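You operate a simulated robot arm through the tools that you are given. There is no shell and no other tool. Be economical: measure what you need, move in short steps, check, and stop when the job is done.

The job below is to be done with a simulated robot arm. You get a single attempt, and the scene is never put back.

Task
Put the white cloth on the mend bench top away on the line bench top. Fetch the orange lead and set it on the line bench shelf. Open the upper check drawer, take the brown end cap from there and put it on the check bench top, then shut the drawer. Push the right blue flap shut. The order is free.

It is judged by the outcome, as a careful person would: the job done as asked, and still so three seconds after it is handed in. It fails if anything else is knocked over, pushed out of place, dropped, spilled or broken. Lids that push on must go on centred and level and be pressed home; caps that screw on are set level and turned clockwise until they are tight. Flat cloth is picked up by pressing the open fingertips on it (5 to 10 N) and closing them slowly along it; thin cloth reads only 2 to 8 mm in the jaws.

Robot
A 7-joint arm with a two-finger parallel gripper on a trunk, on a base that drives. Base frame: it is fixed to the floor where the robot stands at the start and does not move with it; the origin is under the middle of the robot, x ahead of it, y to its left, z up. Readings come in m, degrees, newtons and seconds.
With the tool pointing down near the work surface it reaches from about 0.14 to 0.74 m from the robot's upright axis, wherever it stands. Its first joint turns from -166.0 to 166.0 degrees. Places, roughly: brown end cap (3x3x4 cm) [5.3, 1.4, 0.6]; check bench top [5.4, 1.2, 0.8]; line bench shelf [8.9, -1.3, 0.2]; line bench top [8.9, -1.3, 0.8]; orange lead (15x2x2 cm) [9.5, -1.3, 0.8]; right blue flap [1.1, 5.2, 0.7]; upper check drawer [5.2, 1.4, 0.6]; white cloth (6x5x3 cm) [0.5, -0.2, 0.8]. Payload 1.57 kg.
Tool frame: the origin (TCP) lies between the finger pads and is the grasp point; the fingertips stand 0.03 m ahead of it; z points along the fingers, y is the line along which they close. Largest opening 0.11 m; finger width 0.024, thickness 0.012; the body of the gripper, 0.048 by 0.112 m, starts 0.078 m behind the TCP.
Orientation is that of the tool frame in the base frame, as a unit quaternion [x, y, z, w]. With the fingers straight down and closing along the base's y, the tool's x points along the base's -x, its y along +y and its z along -z.

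Tools
- The arm moves only by the tool servo_tool. Its argument "steps" is a list of rows, each a list of 7 numbers: the shift along the tool's x, y, z in units of 25 mm (1.0 is 25 mm), then the turn, a rotation vector about the tool's x, y, z in units of 6 degrees (1.0 is 6 degrees), then the gripper command, from -1 (fully open) to 1 (shut), values between in proportion. In form: [[tx, ty, tz, ax, ay, az, fingers], ...]. A call has 1 to 8 rows; each row shifts and turns the commanded pose from where the row before left it, along the tool's axes as they then stand. A call with a number of a shift or a turn outside -1 to 1 is refused whole. Rows are played at 5 a second. More than 0.05 m and 8.6 degrees between two rows, or a gripper value outside its range, and nothing of the call is played. A pose out of reach is approached as far as the arm can. The call stops where the force on the tool passes 40 N (or 10 N more than at its start, if that is more) or the arm is blocked; 0.2 s more then pass. Each finger travels about 0.045 m/s and halts on what it meets, pressing with about 28 N; the grip force reading is that of the motor and also rises with nothing between the fingers. The clock runs only during rows and for 0.2 s after the last one: add rows that do not move to give the fingers time. The reply holds the time, the measured pose of the TCP, the force on the tool along the base axes, the opening and the grip force, in the units named above and with some noise, with the torque about the TCP (base axes, N m) and any sound that the robot's microphone picked up, and new pictures: "show" is both (left out), scene, wrist or none.
- Cameras (640 x 400 px; columns grow to the right, rows downward): "scene" is now at [0.015, 0.1085, 1.4427]; the picture's right is [-0.52, -0.85, 0.00], its down [-0.56, 0.34, -0.75] and it looks along [0.64, -0.39, -0.66] (base axes); focal length 262 px, centre (320, 200). "wrist" rides on the gripper at [0.07, 0.016, -0.141] in the tool frame; the picture's right is [-0.23, 0.97, 0.00], its down [-0.85, -0.20, -0.48] and it looks along [-0.47, -0.11, 0.88] (tool axes); focal length 222 px, centre (320, 200). There is no depth. A picture from a camera that has moved, and an enlarged one, comes with that camera's place and axes in the base frame and with its lens.
- slide_trunk(by): slides the trunk up (or, below 0, down) by that many m; the arm and the scene camera ride with it, the base frame stays. It gives what a move gives, with no picture.
- drive_base(legs): drives the robot by 1 to 6 legs, each [ahead, turn to the left] in m and degrees, along the robot's own axes; the way and the turn of a leg run together, so that a leg with both is an arc; at most 1.5 m and 180 degrees a leg. The arm and the cameras ride along, it lands a little off, and it stops where it bumps. It gives what a move gives, and a new picture of the scene camera.
- pan_tilt(pan, tilt): turns the head with the scene camera to pan (to the left, within 155 degrees either way) and tilt (down, from -29 to 69), counted from straight ahead of the robot. It gives what a move gives, and a new picture of the scene camera.
- zoom(camera, box): a new picture of the part [left, top, right, bottom] of that camera's present view, enlarged. It takes no simulated time.
- finish_job(): hands the job in; it is judged then, once.

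Go step by step. Nothing tells you exact positions but the pictures and the camera data: compare them with the known pose of the tool, close in by small moves and look again before you grip or let go. The budget is 165 turns and 260 pictures, counting those below and the enlarged ones. Unless the task says otherwise, let go and move clear before handing in, and close with one line.

The tools are called as a command line: name --pt "numbers of a row" for each row, then --argument value for the rest, lists and objects as JSON in quotes. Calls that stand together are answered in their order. servo_tool: Moves the arm, as the interface text tells. Its arguments: {"type":"object","properties":{"steps":{"type":"array","items":{"type":"array","items":{"type":"number"}}},"show":{"type":"string","enum":["both","scene","wrist","none"]}},"required":["steps"]} The other tools are called the same way: slide_trunk (by) slides the trunk up or down; drive_base (legs) drives the base; pan_tilt (pan, tilt) turns the head that bears the scene camera; zoom (camera, box) takes an enlarged picture of a part of a camera's view; finish_job () hands the job in.

At the start:

```text
time_s: 0.0
tcp_pos: [0.4593, -0.2602, 0.9994]
tcp_rot: [0.001, 1.0, 0.0, 0.0]
wrist_force: [0.4, 0.1, -0.4]
torque: [-0.02, 0.0, 0.01]
finger_gap: 0.1103
grasp_force: 0.1
trunk travel left (down, up): [-0.375, 0.215]
robot x, y, heading: [0.0004, 0.0003, 0.1]
head pan, tilt: [-31.3, 41.2]
```

scene: 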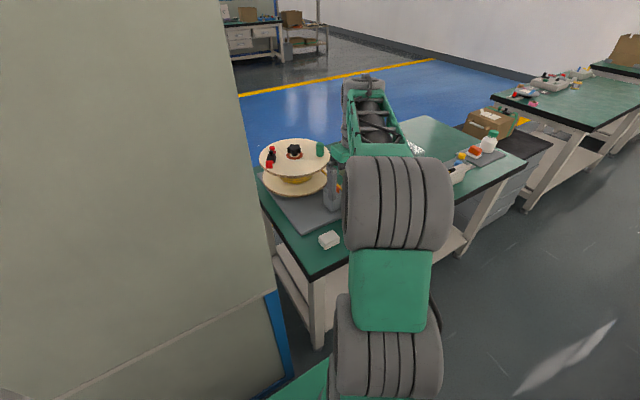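
wrist: 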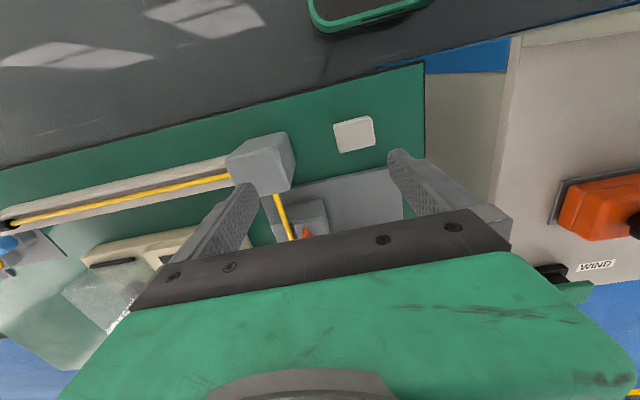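

I see the small white cloth on the bench, at roughly (0.465, -0.205, 0.80). I'll zoom in to check its shape and what stands near it.

zoom --camera "wrist" --box '[220, 80, 460, 230]'

zoom --camera "scene" --box '[240, 130, 400, 280]'

```text
2.67 times, centred on (340, 155) of wrist
camera zoom: at [0.3892, -0.2455, 1.1401], right [0.23, 0.97, 0.0], down [0.85, -0.2, 0.48], along [0.47, -0.11, -0.88], focal length 592 px, centre (267, 320)
```

zoom: 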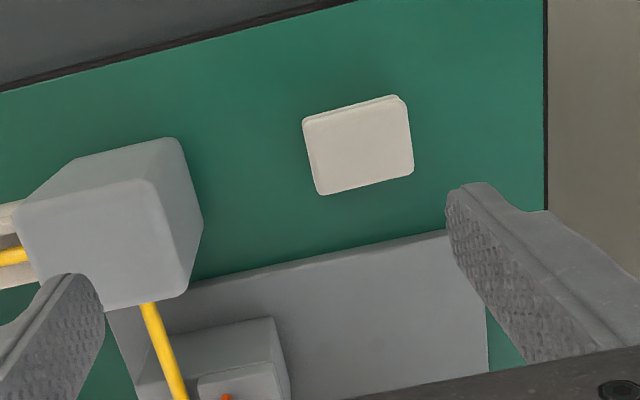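

```text
2.67 times, centred on (320, 205) of scene
camera zoom: at [0.015, 0.1085, 1.4427], right [-0.52, -0.85, 0.0], down [-0.56, 0.34, -0.75], along [0.64, -0.39, -0.66], focal length 698 px, centre (320, 187)
```

zoom: 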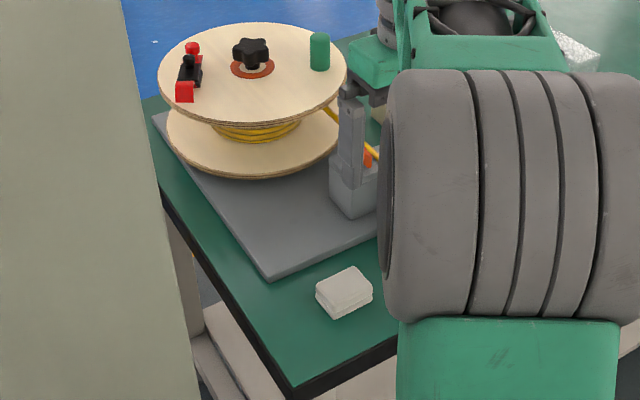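

The cloth is a folded block lined up with the base axes, at about (0.477, -0.212) with its top near z 0.785. A grey box about 0.87 high ends at y ≈ -0.31. I'll move over the cloth and go down part of the way.

servo_tool --pt "-0.36 0.96 0 0 0 0 -0.55" --pt "-0.36 0.96 0 0 0 0 -0.55" --pt "0 0 1 0 0 0 -0.55" --pt "0 0 1 0 0 0 -0.55" --pt "0 0 1 0 0 0 -0.55" --pt "0 0 1 0 0 0 -0.55" --pt "0 0 1 0 0 0 -0.55" --pt "0 0 0 0 0 0 -0.55"

```text
time_s: 1.8
tcp_pos: [0.4752, -0.2139, 0.8728]
tcp_rot: [0.0, 1.0, 0.0, 0.0]
wrist_force: [0.9, 0.1, 0.5]
torque: [0.0, 0.0, 0.01]
finger_gap: 0.0855
grasp_force: 0.0
trunk travel left (down, up): [-0.375, 0.215]
robot x, y, heading: [-0.0021, -0.0029, -0.2]
head pan, tilt: [-31.3, 41.2]
camera scene: at [0.0151, 0.1084, 1.4428], right [-0.52, -0.85, 0.0], down [-0.56, 0.34, -0.75], along [0.64, -0.39, -0.66], focal length 262 px, centre (320, 200)
camera wrist: at [0.4055, -0.1993, 1.0138], right [0.23, 0.97, 0.0], down [0.86, -0.2, 0.48], along [0.47, -0.11, -0.88], focal length 222 px, centre (320, 200)
```

scene: 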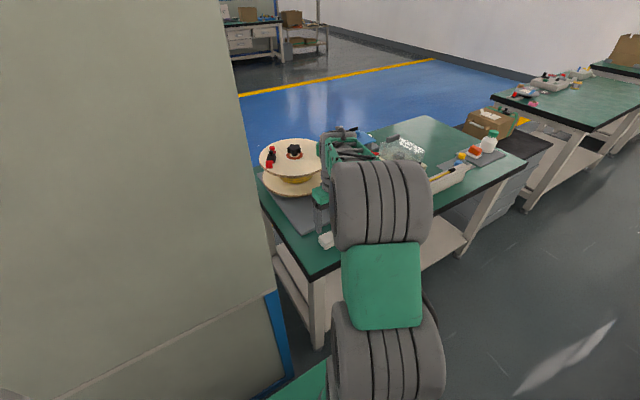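
wrist: 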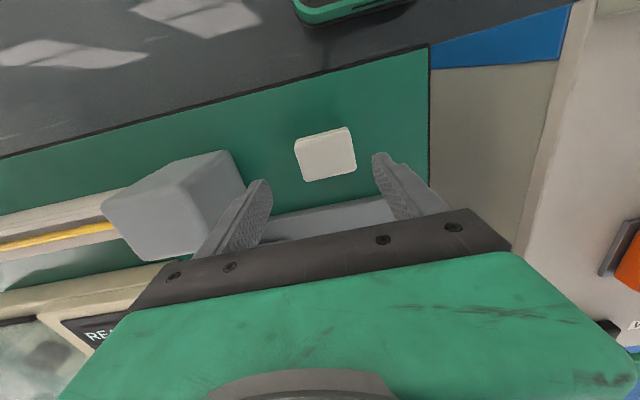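

By triangulation the cloth top is at about (0.4795, -0.211, 0.775). I'll go down around it.

servo_tool --pt "-0.18 0.1 0.9 0 0 0 -0.55" --pt "0 0 0.9 0 0 0 -0.55" --pt "0 0 0.9 0 0 0 -0.55" --pt "0 0 0.8 0 0 0 -0.55" --pt "0 0 0 0 0 0 -0.55"

```text
time_s: 3.2
tcp_pos: [0.4838, -0.2098, 0.79]
tcp_rot: [0.0, 1.0, 0.0, 0.004]
wrist_force: [-12.8, 2.0, 19.9]
torque: [1.06, 0.59, 0.62]
finger_gap: 0.087
grasp_force: 0.3
trunk travel left (down, up): [-0.375, 0.215]
robot x, y, heading: [-0.0027, -0.0009, 0.2]
head pan, tilt: [-31.3, 41.2]
stopped in row 5: the force on the tool passed its limit at 42 N (the readings are from after the stop); the commanded pose is now the measured one
camera scene: at [0.012, 0.1091, 1.4426], right [-0.52, -0.85, 0.0], down [-0.56, 0.34, -0.75], along [0.64, -0.39, -0.66], focal length 262 px, centre (320, 200)
camera wrist: at [0.4121, -0.1946, 0.9312], right [0.23, 0.97, 0.0], down [0.85, -0.2, 0.48], along [0.47, -0.11, -0.87], focal length 222 px, centre (320, 200)
```

scene: 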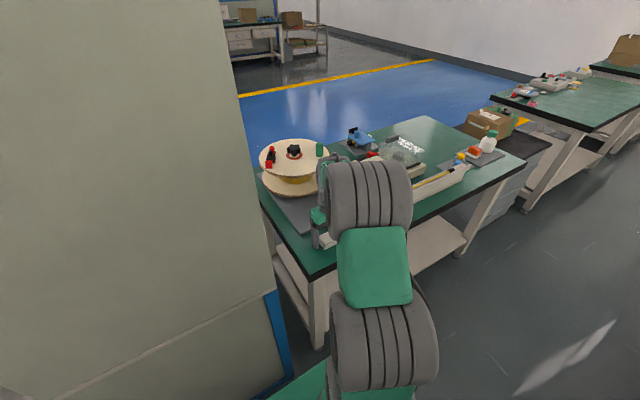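
wrist: 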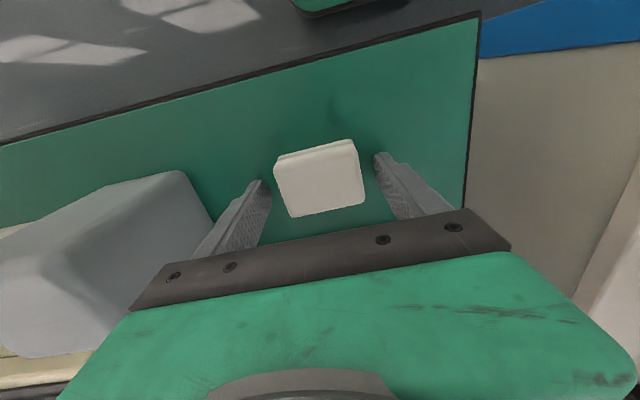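

The fingertips touched the bench, so it lies at about z 0.76, and the cloth is between the fingers. I'll lift a few mm and close.

servo_tool --pt "0 0 -0.2 0 0 0 -0.55" --pt "0 0 0 0 0 0 -0.2" --pt "0 0 0 0 0 0 0.1" --pt "0 0 0 0 0 0 0.3" --pt "0 0 0 0 0 0 0.5" --pt "0 0 0 0 0 0 0.6" --pt "0 0 0 0 0 0 0.6" --show "wrist"

```text
time_s: 4.8
tcp_pos: [0.4856, -0.2104, 0.7937]
tcp_rot: [0.0, 1.0, 0.0, 0.004]
wrist_force: [-0.2, 0.3, -0.6]
torque: [0.02, -0.02, 0.03]
finger_gap: 0.0586
grasp_force: 28.2
trunk travel left (down, up): [-0.375, 0.215]
robot x, y, heading: [-0.0003, 0.0008, -0.1]
head pan, tilt: [-31.3, 41.2]
camera wrist: at [0.414, -0.1947, 0.9341], right [0.23, 0.97, 0.0], down [0.85, -0.2, 0.48], along [0.47, -0.11, -0.88], focal length 222 px, centre (320, 200)
```

wrist: 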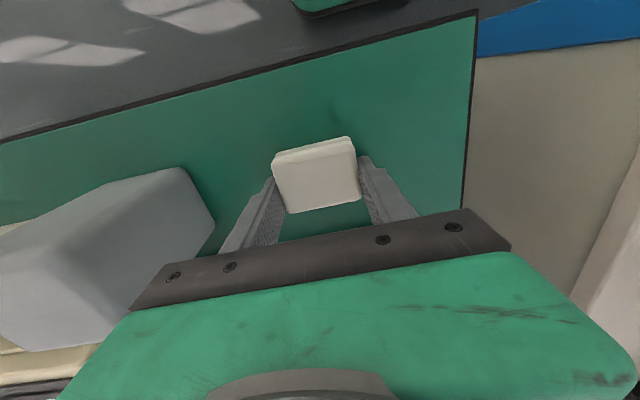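

The cloth is gripped, with a gap of 0.0586. I'll lift it and move up.

servo_tool --pt "0 0 -0.5 0 0 0 0.6" --pt "0 0 -1 0 0 0 0.6" --pt "0 0 -1 0 0 0 0.6" --pt "0 0 -1 0 0 0 0.6" --pt "0 0 -1 0 0 0 0.6" --pt "0 0 -1 0 0 0 0.6" --pt "0 0 -1 0 0 0 0.6" --pt "0 0 -1 0 0 0 0.6"

pan_tilt --pan 0 --tilt 15

pan_tilt --pan -60 --tilt 20

pan_tilt --pan 65 --tilt 15

```text
time_s: 6.6
tcp_pos: [0.4847, -0.2079, 0.9798]
tcp_rot: [0.0, 1.0, -0.002, 0.003]
wrist_force: [0.3, 0.5, 0.3]
torque: [0.0, -0.03, 0.05]
finger_gap: 0.0588
grasp_force: 28.0
trunk travel left (down, up): [-0.375, 0.215]
robot x, y, heading: [0.0027, -0.0019, -0.1]
head pan, tilt: [-31.3, 41.2]
camera scene: at [0.0149, 0.1085, 1.4427], right [-0.52, -0.85, 0.0], down [-0.56, 0.34, -0.75], along [0.64, -0.39, -0.66], focal length 262 px, centre (320, 200)
camera wrist: at [0.4135, -0.1937, 1.1209], right [0.23, 0.97, 0.0], down [0.85, -0.2, 0.48], along [0.47, -0.11, -0.88], focal length 222 px, centre (320, 200)
```

scene: 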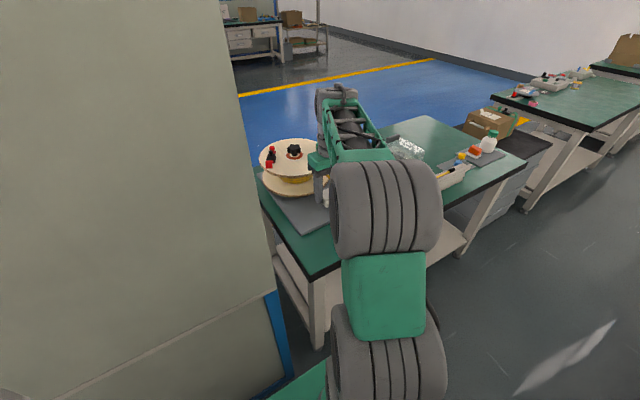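
wrist: 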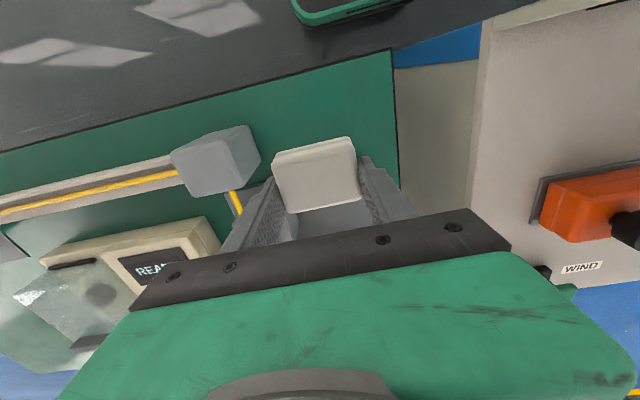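

```text
time_s: 7.5
tcp_pos: [0.4851, -0.2103, 0.9789]
tcp_rot: [0.0, 1.0, -0.001, 0.002]
wrist_force: [0.6, 0.2, -1.3]
torque: [-0.03, 0.04, 0.0]
finger_gap: 0.0588
grasp_force: 27.8
trunk travel left (down, up): [-0.375, 0.215]
robot x, y, heading: [-0.002, 0.0017, 0.0]
head pan, tilt: [0.0, 15.0]
camera scene: at [0.0364, 0.1522, 1.484], right [0.0, -1.0, 0.0], down [-0.26, 0.0, -0.97], along [0.97, 0.0, -0.26], focal length 262 px, centre (320, 200)
```

scene: 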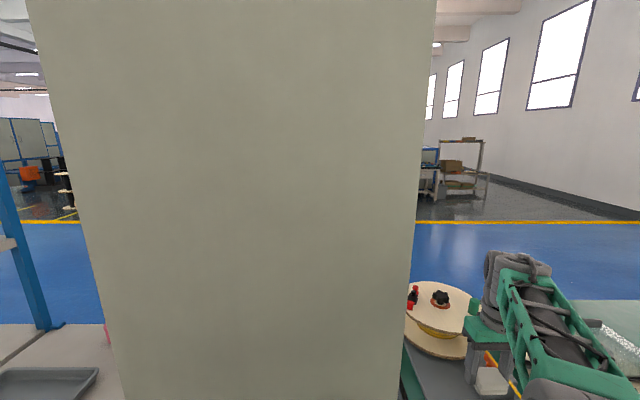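

```text
time_s: 8.8
tcp_pos: [0.485, -0.2111, 0.9798]
tcp_rot: [0.0, 1.0, -0.001, 0.003]
wrist_force: [0.6, 0.6, -0.9]
torque: [0.0, 0.03, -0.03]
finger_gap: 0.0587
grasp_force: 28.1
trunk travel left (down, up): [-0.375, 0.215]
robot x, y, heading: [-0.0002, 0.003, -0.1]
head pan, tilt: [-60.0, 20.0]
camera scene: at [-0.0104, 0.0716, 1.476], right [-0.87, -0.5, 0.0], down [-0.17, 0.3, -0.94], along [0.47, -0.81, -0.34], focal length 262 px, centre (320, 200)
```

scene: 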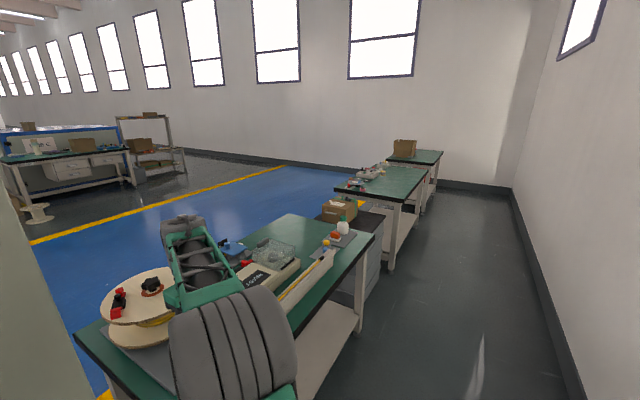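

```text
time_s: 10.9
tcp_pos: [0.4842, -0.209, 0.9785]
tcp_rot: [0.0, 1.0, -0.001, 0.003]
wrist_force: [1.3, 0.0, -0.3]
torque: [-0.01, -0.03, 0.0]
finger_gap: 0.059
grasp_force: 27.8
trunk travel left (down, up): [-0.375, 0.215]
robot x, y, heading: [0.0001, 0.0004, -0.0]
head pan, tilt: [65.0, 15.0]
camera scene: at [-0.0175, 0.2369, 1.4841], right [0.91, -0.42, 0.0], down [-0.11, -0.23, -0.97], along [0.41, 0.88, -0.26], focal length 262 px, centre (320, 200)
```

scene: 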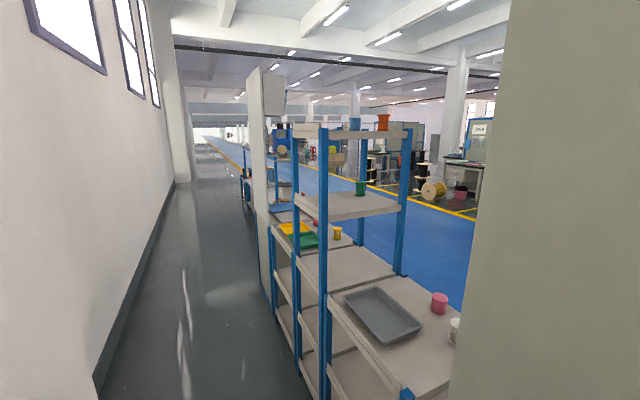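

The cloth is held. A row of benches and racks separates my aisle from the main floor, so I need a gap to drive through. I'll look closer both ways.

zoom --camera "scene" --box '[180, 120, 480, 320]'

pan_tilt --pan 60 --tilt 50

pan_tilt --pan -75 --tilt 20

zoom --camera "scene" --box '[200, 120, 500, 320]'

```text
2.00 times, centred on (330, 220) of scene
camera zoom: at [-0.0175, 0.2369, 1.4841], right [0.91, -0.42, 0.0], down [-0.11, -0.23, -0.97], along [0.41, 0.88, -0.26], focal length 524 px, centre (300, 160)
```

zoom: 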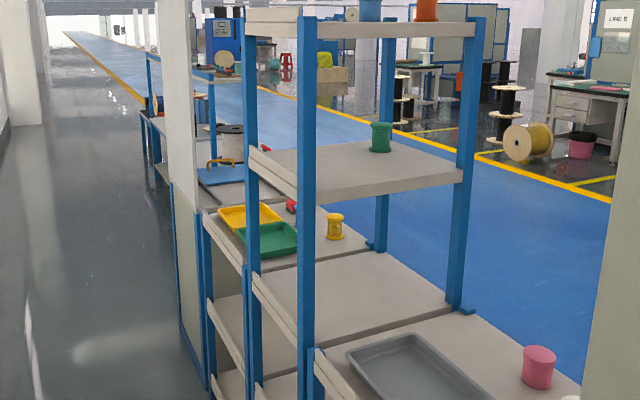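

```text
time_s: 11.9
tcp_pos: [0.4848, -0.2096, 0.9783]
tcp_rot: [-0.001, 1.0, 0.0, 0.002]
wrist_force: [-0.9, -0.9, -0.2]
torque: [0.01, 0.02, -0.02]
finger_gap: 0.0587
grasp_force: 28.1
trunk travel left (down, up): [-0.375, 0.215]
robot x, y, heading: [0.0011, -0.0016, 0.3]
head pan, tilt: [60.0, 50.0]
camera scene: at [-0.0185, 0.219, 1.4304], right [0.87, -0.5, 0.0], down [-0.38, -0.66, -0.64], along [0.32, 0.56, -0.77], focal length 262 px, centre (320, 200)
```

scene: 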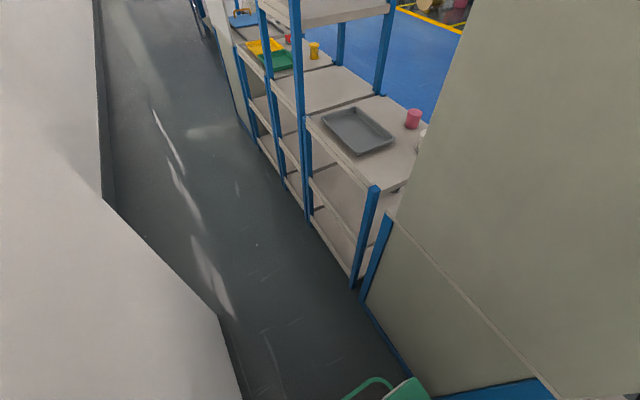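

```text
time_s: 14.1
tcp_pos: [0.4844, -0.2091, 0.9797]
tcp_rot: [-0.001, 1.0, -0.002, 0.003]
wrist_force: [0.0, 0.2, -0.5]
torque: [0.0, -0.01, 0.03]
finger_gap: 0.0586
grasp_force: 28.1
trunk travel left (down, up): [-0.375, 0.215]
robot x, y, heading: [-0.0007, 0.0031, 0.1]
head pan, tilt: [-75.0, 20.0]
camera scene: at [-0.0329, 0.0623, 1.476], right [-0.97, -0.26, 0.0], down [-0.09, 0.33, -0.94], along [0.24, -0.91, -0.34], focal length 262 px, centre (320, 200)
```

scene: 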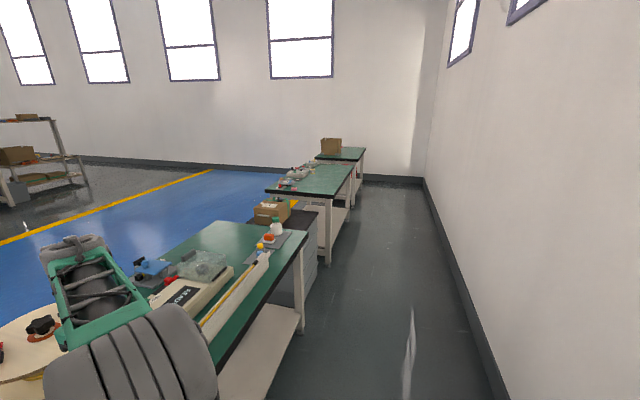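

```text
2.00 times, centred on (350, 220) of scene
camera zoom: at [-0.0329, 0.0623, 1.476], right [-0.97, -0.26, 0.0], down [-0.09, 0.33, -0.94], along [0.24, -0.91, -0.34], focal length 524 px, centre (260, 160)
```

zoom: 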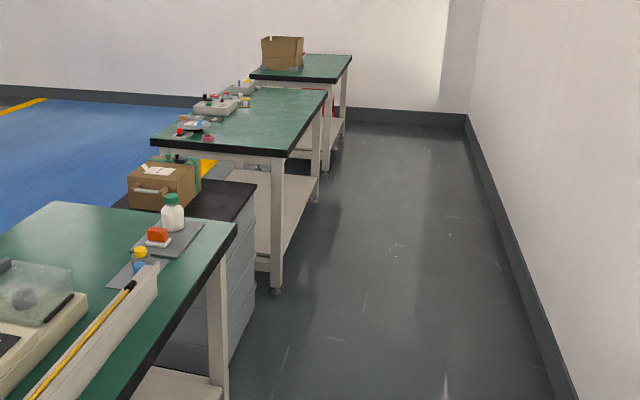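

South, bench 3 seems to end at y ≈ -4.7 and the wall is at about -5.5. I'll look further north, and down at my own base to judge its width.

pan_tilt --pan 85 --tilt 15

zoom --camera "scene" --box '[320, 120, 480, 220]'

pan_tilt --pan 120 --tilt 69

```text
time_s: 16.5
tcp_pos: [0.4842, -0.2096, 0.9793]
tcp_rot: [0.0, 1.0, -0.001, 0.002]
wrist_force: [0.3, -0.1, -1.3]
torque: [0.01, 0.03, 0.05]
finger_gap: 0.0588
grasp_force: 27.7
trunk travel left (down, up): [-0.375, 0.215]
robot x, y, heading: [-0.0024, 0.0003, -0.1]
head pan, tilt: [85.0, 15.0]
camera scene: at [-0.0488, 0.2453, 1.4841], right [1.0, -0.09, 0.0], down [-0.02, -0.26, -0.97], along [0.09, 0.96, -0.26], focal length 262 px, centre (320, 200)
```

scene: 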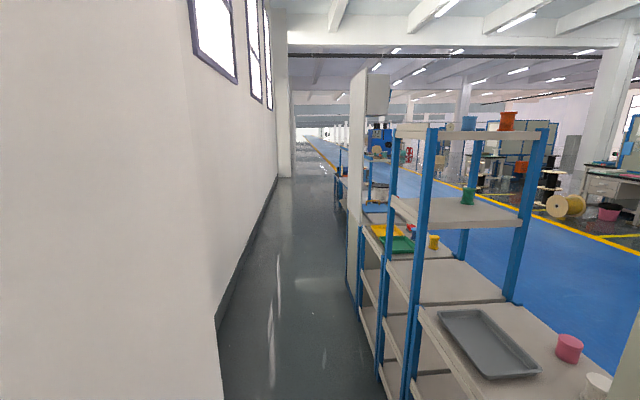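

```text
4.00 times, centred on (400, 170) of scene
camera zoom: at [-0.0488, 0.2453, 1.4841], right [1.0, -0.09, 0.0], down [-0.02, -0.26, -0.97], along [0.09, 0.96, -0.26], focal length 1048 px, centre (0, 320)
```

zoom: 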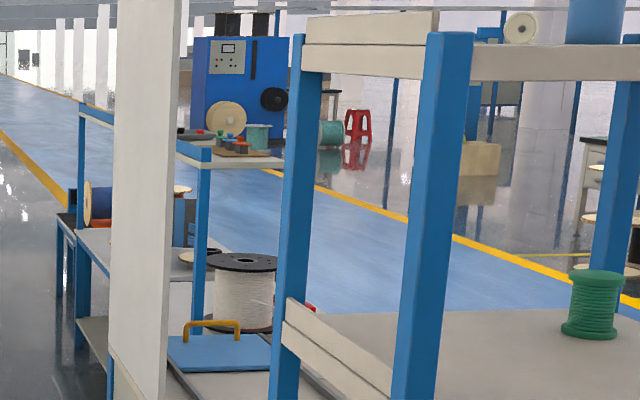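

```text
time_s: 17.7
tcp_pos: [0.4839, -0.2094, 0.9784]
tcp_rot: [0.0, 1.0, -0.001, 0.003]
wrist_force: [-0.4, 0.3, -0.3]
torque: [0.04, 0.01, -0.04]
finger_gap: 0.0588
grasp_force: 28.1
trunk travel left (down, up): [-0.375, 0.215]
robot x, y, heading: [-0.0049, 0.0004, 0.0]
head pan, tilt: [120.0, 68.8]
camera scene: at [-0.085, 0.2008, 1.4085], right [0.87, 0.5, 0.0], down [0.47, -0.81, -0.36], along [-0.18, 0.31, -0.93], focal length 262 px, centre (320, 200)
```

scene: 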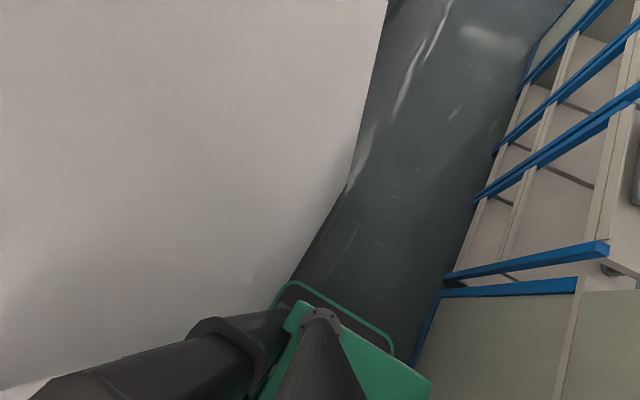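

My base looks about 0.45 m wide, and a wall pillar seems to stand close behind me. I'll look behind and to the right before turning.

pan_tilt --pan -125 --tilt 60

pan_tilt --pan 155 --tilt 60

pan_tilt --pan -70 --tilt 65

```text
time_s: 21.2
tcp_pos: [0.4845, -0.2085, 0.98]
tcp_rot: [0.0, 1.0, -0.001, 0.003]
wrist_force: [0.0, -0.4, -0.2]
torque: [-0.01, -0.01, 0.0]
finger_gap: 0.059
grasp_force: 27.3
trunk travel left (down, up): [-0.375, 0.215]
robot x, y, heading: [-0.0038, -0.0014, -0.2]
head pan, tilt: [-125.0, 60.0]
camera scene: at [-0.0953, 0.0977, 1.4178], right [-0.82, 0.57, 0.0], down [0.5, 0.71, -0.5], along [-0.29, -0.41, -0.87], focal length 262 px, centre (320, 200)
```

scene: 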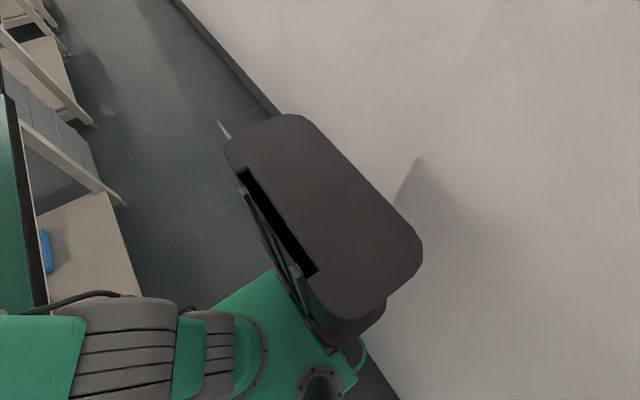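

```text
time_s: 25.0
tcp_pos: [0.4834, -0.2082, 0.98]
tcp_rot: [0.0, 1.0, 0.0, 0.003]
wrist_force: [0.5, -0.3, 0.1]
torque: [-0.02, -0.01, -0.04]
finger_gap: 0.0584
grasp_force: 27.2
trunk travel left (down, up): [-0.375, 0.215]
robot x, y, heading: [-0.0008, 0.0001, -0.3]
head pan, tilt: [154.7, 60.0]
camera scene: at [-0.1173, 0.1808, 1.4178], right [0.43, 0.9, 0.0], down [0.78, -0.37, -0.5], along [-0.45, 0.21, -0.87], focal length 262 px, centre (320, 200)
```

scene: 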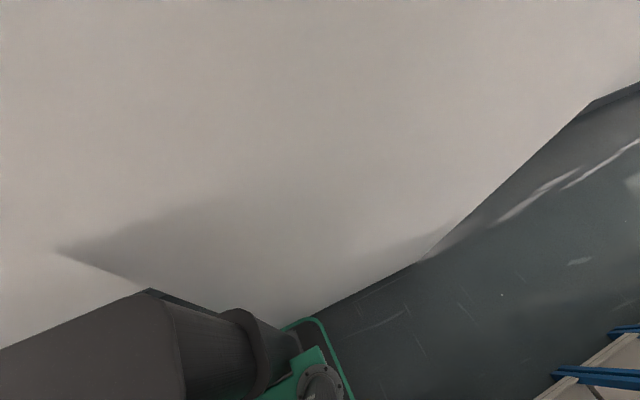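

```text
time_s: 28.2
tcp_pos: [0.485, -0.2092, 0.9797]
tcp_rot: [0.0, 1.0, 0.0, 0.003]
wrist_force: [-0.3, 0.8, 0.2]
torque: [-0.04, 0.0, 0.01]
finger_gap: 0.0588
grasp_force: 27.7
trunk travel left (down, up): [-0.375, 0.215]
robot x, y, heading: [-0.0007, 0.0024, 0.0]
head pan, tilt: [-70.0, 65.0]
camera scene: at [-0.0363, 0.0952, 1.4123], right [-0.94, -0.34, 0.0], down [-0.31, 0.85, -0.42], along [0.14, -0.4, -0.91], focal length 262 px, centre (320, 200)
```

scene: 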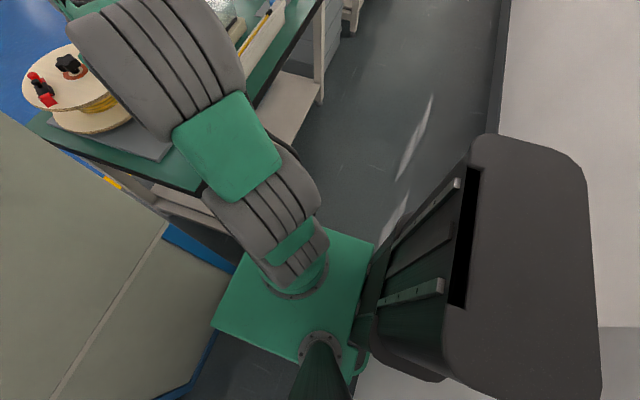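

Behind me to the left is a pillar at x ≈ -0.27, and the tall cabinet stands ahead on the left. South-west is open. The plan is to swing the arm to my right side, turn left so the column swings south, then back up south along the aisle to the gap past bench 3. First I'll raise the trunk and begin the swing.

slide_trunk --by 0.12

servo_tool --pt "1 -0.55 0 0 0 0 0.6" --pt "1 -0.55 0 0 0 0 0.6" --pt "1 -0.55 0 0 0 0 0.6" --pt "1 -0.55 0 0 0 0 0.6" --pt "1 -0.55 0 0 0 0 0.6" --pt "1 -0.55 0 0 0 0 0.6" --pt "1 -0.55 0 0 0 0 0.6" --pt "1 -0.55 0 0 0 0 0.6" --show "none"

servo_tool --pt "1 -0.55 0 0 0 0 0.6" --pt "1 -0.55 0 0 0 0 0.6" --pt "1 -0.55 0 0 0 0 0.6" --pt "1 -0.55 0 0 0 0 0.6" --pt "1 -0.55 0 0 0 0 0.6" --pt "1 -0.55 0 0 0 0 0.6" --pt "1 -0.55 0 0 0 0 0.6" --pt "1 -0.55 0 0 0 0 0.6"

```text
time_s: 29.8
tcp_pos: [0.4837, -0.2088, 1.0998]
tcp_rot: [0.0, 1.0, -0.001, 0.003]
wrist_force: [0.0, -0.4, -1.3]
torque: [-0.03, 0.01, 0.0]
finger_gap: 0.0589
grasp_force: 27.7
trunk travel left (down, up): [-0.495, 0.095]
robot x, y, heading: [0.0001, -0.0016, 0.1]
head pan, tilt: [-70.0, 65.0]
```

```text
time_s: 31.6
tcp_pos: [0.2864, -0.3194, 1.0983]
tcp_rot: [-0.001, 1.0, 0.0, 0.003]
wrist_force: [-0.3, 0.3, 1.1]
torque: [0.05, 0.03, 0.03]
finger_gap: 0.059
grasp_force: 28.4
trunk travel left (down, up): [-0.495, 0.095]
robot x, y, heading: [0.0038, -0.0002, -0.1]
head pan, tilt: [-70.0, 65.0]
```

```text
time_s: 33.4
tcp_pos: [0.0827, -0.431, 1.099]
tcp_rot: [0.001, 1.0, -0.001, 0.002]
wrist_force: [-0.3, 0.3, -0.3]
torque: [0.0, -0.03, -0.02]
finger_gap: 0.0586
grasp_force: 28.0
trunk travel left (down, up): [-0.495, 0.095]
robot x, y, heading: [-0.0024, -0.001, -0.1]
head pan, tilt: [-70.0, 65.0]
camera scene: at [-0.0365, 0.095, 1.5323], right [-0.94, -0.34, 0.0], down [-0.31, 0.85, -0.42], along [0.14, -0.4, -0.91], focal length 262 px, centre (320, 200)
camera wrist: at [0.012, -0.4161, 1.2402], right [0.23, 0.97, 0.0], down [0.85, -0.2, 0.48], along [0.47, -0.11, -0.88], focal length 222 px, centre (320, 200)
```

scene: 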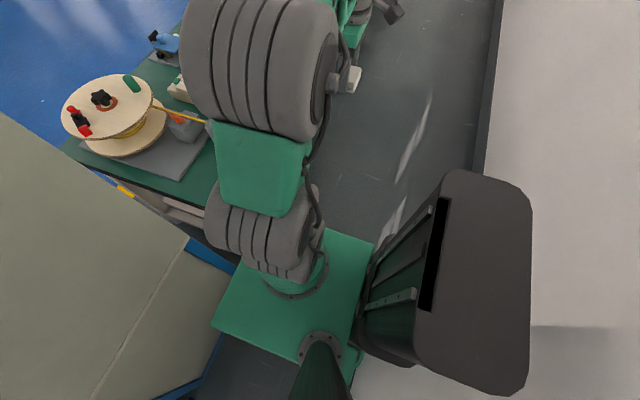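
wrist: 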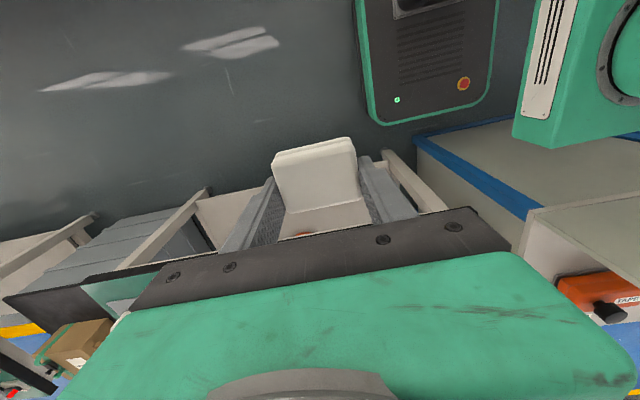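

The arm is now at my right side. I'll turn left in stages.

drive_base --legs '[[0, 35]]'

```text
time_s: 35.4
tcp_pos: [0.3173, -0.303, 1.099]
tcp_rot: [-0.304, 0.953, 0.0, 0.003]
wrist_force: [0.0, -0.4, 0.7]
torque: [-0.01, -0.02, -0.01]
finger_gap: 0.059
grasp_force: 27.7
trunk travel left (down, up): [-0.495, 0.095]
robot x, y, heading: [0.0014, 0.0009, 35.4]
head pan, tilt: [-70.0, 65.0]
camera scene: at [-0.0855, 0.0545, 1.5323], right [-0.57, -0.82, 0.0], down [-0.75, 0.51, -0.42], along [0.35, -0.24, -0.91], focal length 262 px, centre (320, 200)
```

scene: 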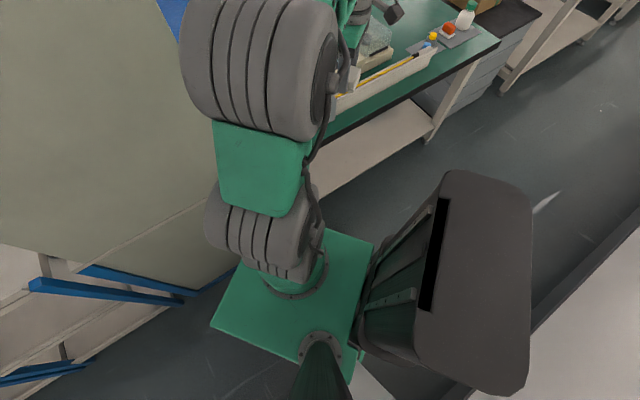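

There's room behind to the south-west. I'll reverse in an arc while still turning left.

drive_base --legs '[[-0.12, 15], [-0.2, 25]]'

pan_tilt --pan -150 --tilt 35

```text
time_s: 38.0
tcp_pos: [0.2588, -0.2872, 1.099]
tcp_rot: [-0.609, 0.793, 0.001, 0.003]
wrist_force: [1.0, 0.6, -0.4]
torque: [0.02, 0.02, 0.01]
finger_gap: 0.0589
grasp_force: 27.9
trunk travel left (down, up): [-0.495, 0.095]
robot x, y, heading: [-0.1798, -0.2555, 74.7]
head pan, tilt: [-70.0, 65.0]
camera scene: at [-0.2807, -0.2707, 1.5322], right [0.08, -1.0, 0.0], down [-0.9, -0.08, -0.42], along [0.42, 0.04, -0.91], focal length 262 px, centre (320, 200)
```

scene: 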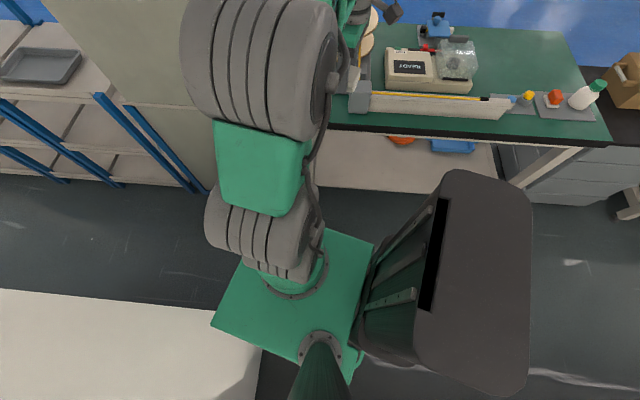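

```text
time_s: 39.5
tcp_pos: [0.2598, -0.2868, 1.0989]
tcp_rot: [-0.609, 0.793, 0.001, 0.003]
wrist_force: [0.5, 0.6, 0.2]
torque: [-0.02, 0.0, -0.04]
finger_gap: 0.0588
grasp_force: 28.0
trunk travel left (down, up): [-0.495, 0.095]
robot x, y, heading: [-0.1806, -0.2585, 74.7]
head pan, tilt: [-150.0, 35.0]
camera scene: at [-0.3185, -0.3606, 1.5721], right [-0.97, -0.26, 0.0], down [-0.15, 0.55, -0.82], along [0.21, -0.79, -0.57], focal length 262 px, centre (320, 200)
```

scene: 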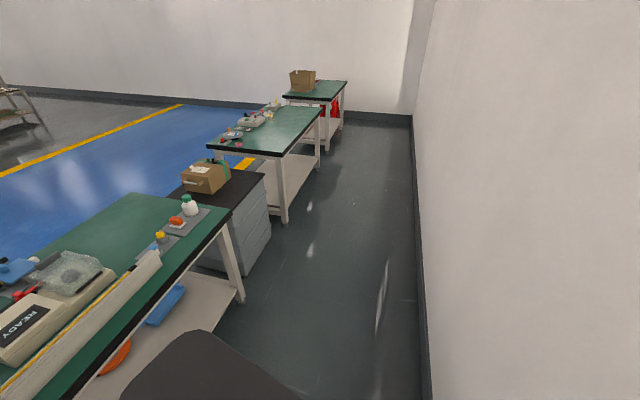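

The aisle is clear and its centre is at x ≈ -0.2. I'll turn to face north and reverse.

drive_base --legs '[[0, 15.5], [-1.2, 0]]'

servo_tool --pt "-1 0.9 0 0 0 0 0.6" --pt "-1 0.9 0 0 0 0 0.6" --pt "-1 0.9 0 0 0 0 0.6" --pt "-1 0.9 0 0 0 0 0.6" --pt "-1 0.9 0 0 0 0 0.6" --pt "-1 0.9 0 0 0 0 0.6" --pt "-1 0.9 0 0 0 0 0.6" --pt "-1 0.9 0 0 0 0 0.6" --show "none"

servo_tool --pt "-1 0.9 0 0 0 0 0.6" --pt "-1 0.9 0 0 0 0 0.6" --pt "-1 0.9 0 0 0 0 0.6" --pt "-1 0.9 0 0 0 0 0.6" --pt "-1 0.9 0 0 0 0 0.6" --pt "-1 0.9 0 0 0 0 0.6" --pt "-1 0.9 0 0 0 0 0.6" --pt "-1 0.9 0 0 0 0 0.6" --show "wrist"

```text
time_s: 46.5
tcp_pos: [0.2645, -1.3509, 1.0987]
tcp_rot: [0.716, -0.698, -0.001, -0.002]
wrist_force: [-0.2, -0.5, -0.6]
torque: [-0.01, -0.04, -0.02]
finger_gap: 0.0588
grasp_force: 27.8
trunk travel left (down, up): [-0.495, 0.095]
robot x, y, heading: [-0.1634, -1.4452, 91.1]
head pan, tilt: [-150.0, 35.0]
camera scene: at [-0.2691, -1.5846, 1.5721], right [-0.86, -0.52, 0.0], down [-0.3, 0.49, -0.82], along [0.42, -0.7, -0.57], focal length 262 px, centre (320, 200)
```

scene: 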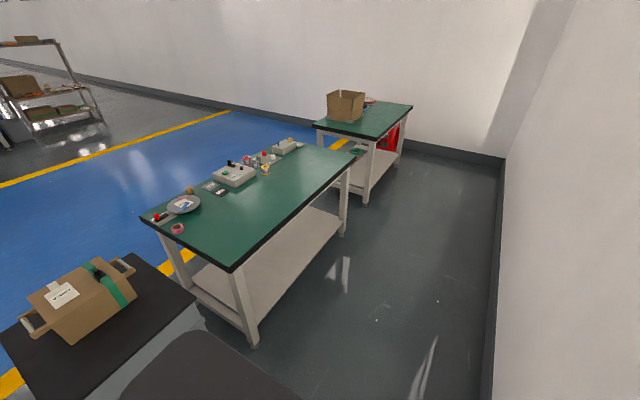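

```text
time_s: 48.2
tcp_pos: [0.0798, -1.1542, 1.1006]
tcp_rot: [0.715, -0.699, -0.002, -0.003]
wrist_force: [0.7, -0.6, -0.6]
torque: [-0.01, 0.02, 0.01]
finger_gap: 0.0586
grasp_force: 28.0
trunk travel left (down, up): [-0.495, 0.095]
robot x, y, heading: [-0.165, -1.446, 91.1]
head pan, tilt: [-150.0, 35.0]
```

```text
time_s: 50.0
tcp_pos: [-0.104, -0.959, 1.1013]
tcp_rot: [0.716, -0.699, -0.001, -0.002]
wrist_force: [0.7, 0.3, -0.1]
torque: [-0.02, 0.02, 0.04]
finger_gap: 0.0588
grasp_force: 27.9
trunk travel left (down, up): [-0.495, 0.095]
robot x, y, heading: [-0.1628, -1.4432, 91.1]
head pan, tilt: [-150.0, 35.0]
camera wrist: at [-0.1201, -1.0307, 1.2424], right [-0.98, 0.2, 0.0], down [0.18, 0.86, 0.48], along [0.1, 0.47, -0.88], focal length 222 px, centre (320, 200)
```

wrist: 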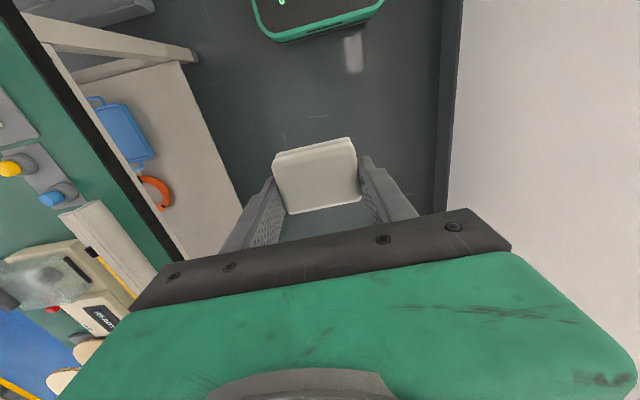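

The gap past bench 3 runs from about -4.78 to -5.6, roughly 0.8 m wide. I'll reverse most of the way and look at it.

drive_base --legs '[[-1.4, 0], [-1.2, 0]]'

pan_tilt --pan -145 --tilt 45

```text
time_s: 62.5
tcp_pos: [-0.0591, -3.5079, 1.1006]
tcp_rot: [0.714, -0.701, -0.001, -0.002]
wrist_force: [-0.4, 0.0, 0.4]
torque: [-0.02, -0.02, 0.03]
finger_gap: 0.0588
grasp_force: 28.5
trunk travel left (down, up): [-0.495, 0.095]
robot x, y, heading: [-0.1218, -3.9887, 90.6]
head pan, tilt: [-150.0, 35.0]
camera scene: at [-0.2277, -4.1318, 1.5721], right [-0.86, -0.51, 0.0], down [-0.29, 0.49, -0.82], along [0.42, -0.7, -0.57], focal length 262 px, centre (320, 200)
```

scene: 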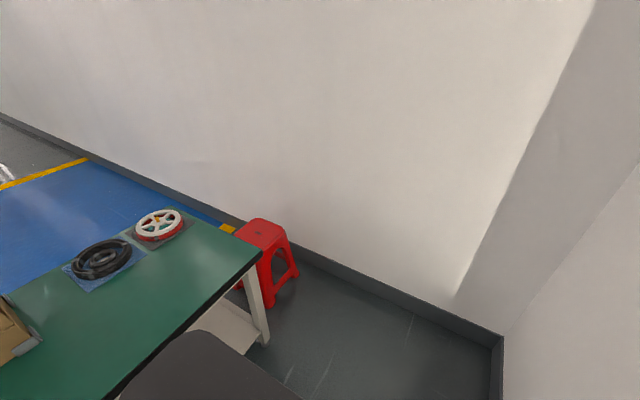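

```text
time_s: 63.2
tcp_pos: [-0.0584, -3.5072, 1.1019]
tcp_rot: [0.713, -0.701, -0.001, -0.002]
wrist_force: [0.5, -0.1, -0.2]
torque: [-0.03, 0.01, -0.01]
finger_gap: 0.0588
grasp_force: 28.2
trunk travel left (down, up): [-0.495, 0.095]
robot x, y, heading: [-0.1211, -3.9903, 90.8]
head pan, tilt: [-145.0, 45.0]
camera scene: at [-0.2252, -4.122, 1.5573], right [-0.81, -0.58, 0.0], down [-0.41, 0.57, -0.71], along [0.41, -0.57, -0.71], focal length 262 px, centre (320, 200)
```

scene: 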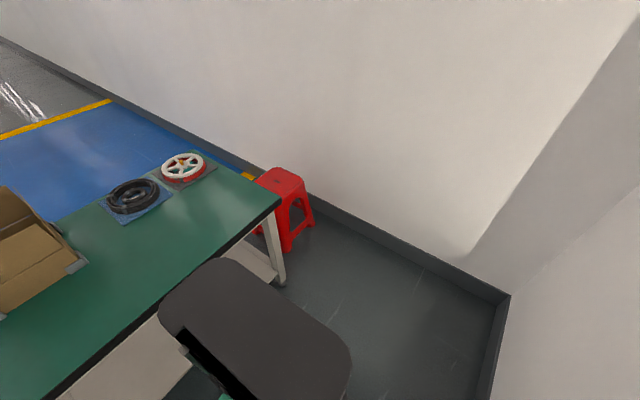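

A red stool blocks the south gap and I mustn't move it, so south is out. I'll go north past the pillar instead, facing north with the arm in front.

drive_base --legs '[[0, -4], [1.4, 0], [1.4, 0], [0.5, 0], [0, 3.2]]'

pan_tilt --pan 0 --tilt 35

```text
time_s: 80.2
tcp_pos: [0.2356, -0.2189, 1.1012]
tcp_rot: [-0.692, 0.722, 0.001, 0.003]
wrist_force: [-0.8, 1.4, -1.0]
torque: [-0.05, 0.0, 0.0]
finger_gap: 0.0589
grasp_force: 28.2
trunk travel left (down, up): [-0.495, 0.095]
robot x, y, heading: [0.138, -0.7004, 87.1]
head pan, tilt: [-145.0, 45.0]
camera scene: at [0.0327, -0.824, 1.5573], right [-0.84, -0.54, 0.0], down [-0.38, 0.6, -0.71], along [0.38, -0.6, -0.71], focal length 262 px, centre (320, 200)
```

scene: 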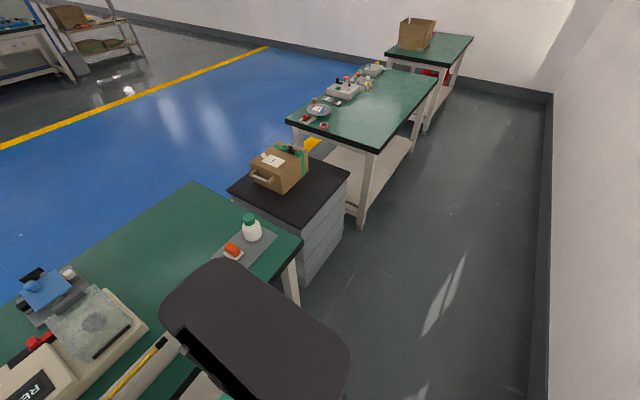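

```text
time_s: 82.5
tcp_pos: [0.2361, -0.22, 1.1016]
tcp_rot: [-0.692, 0.722, 0.002, 0.002]
wrist_force: [-0.1, 0.2, 0.0]
torque: [0.03, -0.01, 0.02]
finger_gap: 0.0589
grasp_force: 28.0
trunk travel left (down, up): [-0.495, 0.095]
robot x, y, heading: [0.144, -0.6959, 87.4]
head pan, tilt: [0.0, 35.0]
camera scene: at [-0.0067, -0.6673, 1.5721], right [1.0, -0.05, 0.0], down [-0.03, -0.57, -0.82], along [0.04, 0.82, -0.57], focal length 262 px, centre (320, 200)
```

scene: 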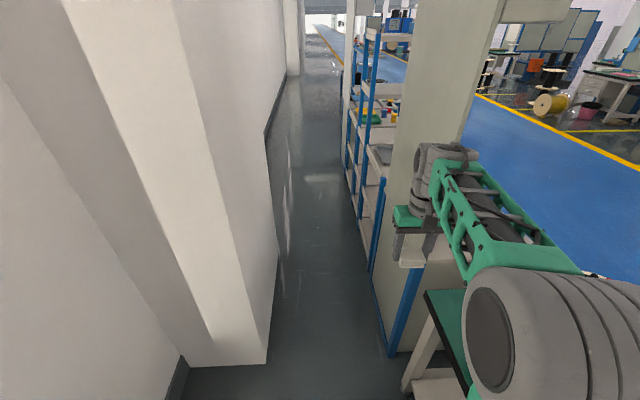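

The passage runs between the pillar face (x -0.28) and the cabinet (x 0.42), so its centre is x ≈ 0.07. I'll shift left a little and go through.

drive_base --legs '[[0, 11], [0.45, 0], [0, -8.2], [0.8, 0], [0.8, 0]]'

pan_tilt --pan 0 --tilt 25

```text
time_s: 94.3
tcp_pos: [0.1784, 1.8259, 1.1001]
tcp_rot: [-0.703, 0.712, 0.001, 0.003]
wrist_force: [-0.7, 0.3, -0.5]
torque: [0.02, -0.01, 0.02]
finger_gap: 0.0587
grasp_force: 27.3
trunk travel left (down, up): [-0.495, 0.095]
robot x, y, heading: [0.1018, 1.3421, 89.1]
head pan, tilt: [0.0, 35.0]
camera scene: at [-0.0508, 1.3723, 1.5721], right [1.0, -0.02, 0.0], down [-0.01, -0.57, -0.82], along [0.01, 0.82, -0.57], focal length 262 px, centre (320, 200)
```

scene: 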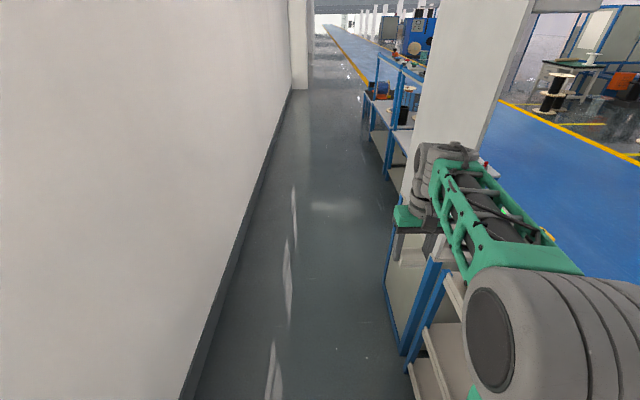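

```text
time_s: 95.0
tcp_pos: [0.178, 1.8259, 1.102]
tcp_rot: [-0.703, 0.712, 0.001, 0.003]
wrist_force: [0.2, 0.8, -1.2]
torque: [-0.01, -0.04, -0.03]
finger_gap: 0.0589
grasp_force: 28.0
trunk travel left (down, up): [-0.495, 0.095]
robot x, y, heading: [0.101, 1.3441, 88.8]
head pan, tilt: [0.0, 25.0]
camera scene: at [-0.0507, 1.3762, 1.5878], right [1.0, -0.02, 0.0], down [-0.01, -0.42, -0.91], along [0.02, 0.91, -0.42], focal length 262 px, centre (320, 200)
```

scene: 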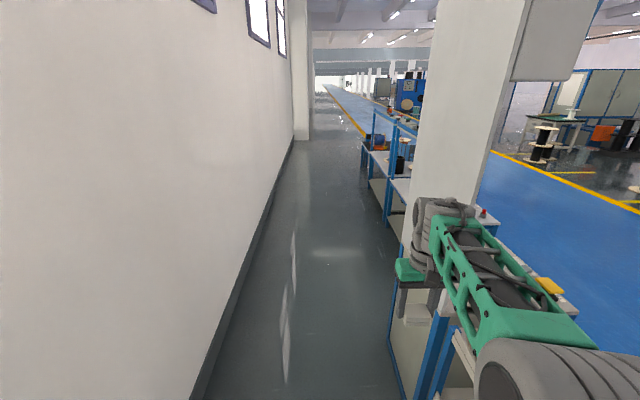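

I'm past the pillar. I'll continue north, bearing slightly left, and look to the right for a gap.

drive_base --legs '[[0, 6], [1.4, 0], [0, -4.5]]'

pan_tilt --pan -40 --tilt 30

```text
time_s: 102.9
tcp_pos: [0.0482, 3.2055, 1.1018]
tcp_rot: [0.711, -0.703, -0.002, -0.003]
wrist_force: [-0.1, -0.1, -0.1]
torque: [0.0, 0.02, 0.02]
finger_gap: 0.0589
grasp_force: 28.0
trunk travel left (down, up): [-0.495, 0.095]
robot x, y, heading: [-0.016, 2.7236, 90.4]
head pan, tilt: [0.0, 25.0]
camera scene: at [-0.1694, 2.7524, 1.5879], right [1.0, 0.01, 0.0], down [0.0, -0.42, -0.91], along [-0.01, 0.91, -0.42], focal length 262 px, centre (320, 200)
```

scene: 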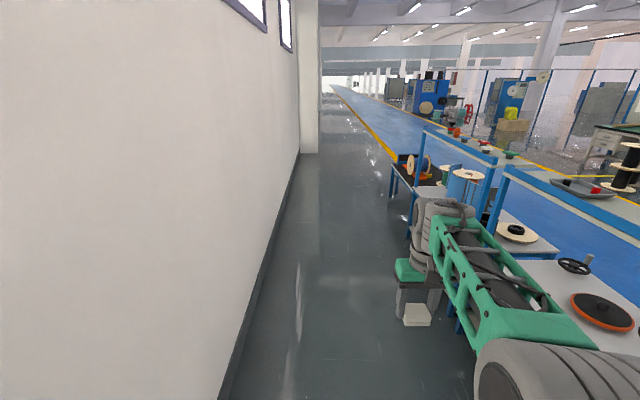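

```text
time_s: 104.0
tcp_pos: [0.0489, 3.2066, 1.1012]
tcp_rot: [0.71, -0.704, -0.001, -0.003]
wrist_force: [-0.7, -0.1, -0.2]
torque: [0.03, 0.01, 0.0]
finger_gap: 0.0586
grasp_force: 27.9
trunk travel left (down, up): [-0.495, 0.095]
robot x, y, heading: [-0.0168, 2.7239, 90.4]
head pan, tilt: [-40.0, 30.0]
camera scene: at [-0.1114, 2.7299, 1.5799], right [0.77, -0.64, 0.0], down [-0.32, -0.39, -0.87], along [0.55, 0.67, -0.5], focal length 262 px, centre (320, 200)
```

scene: 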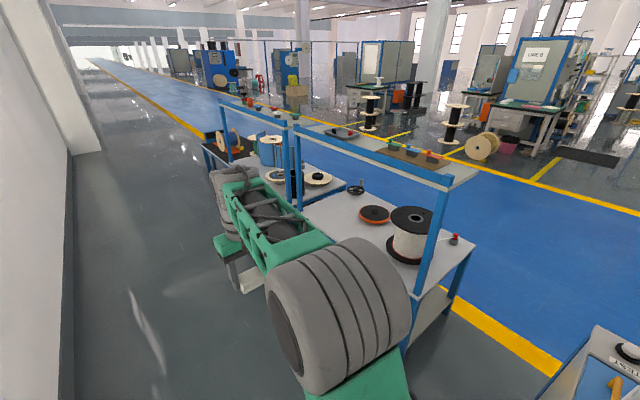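

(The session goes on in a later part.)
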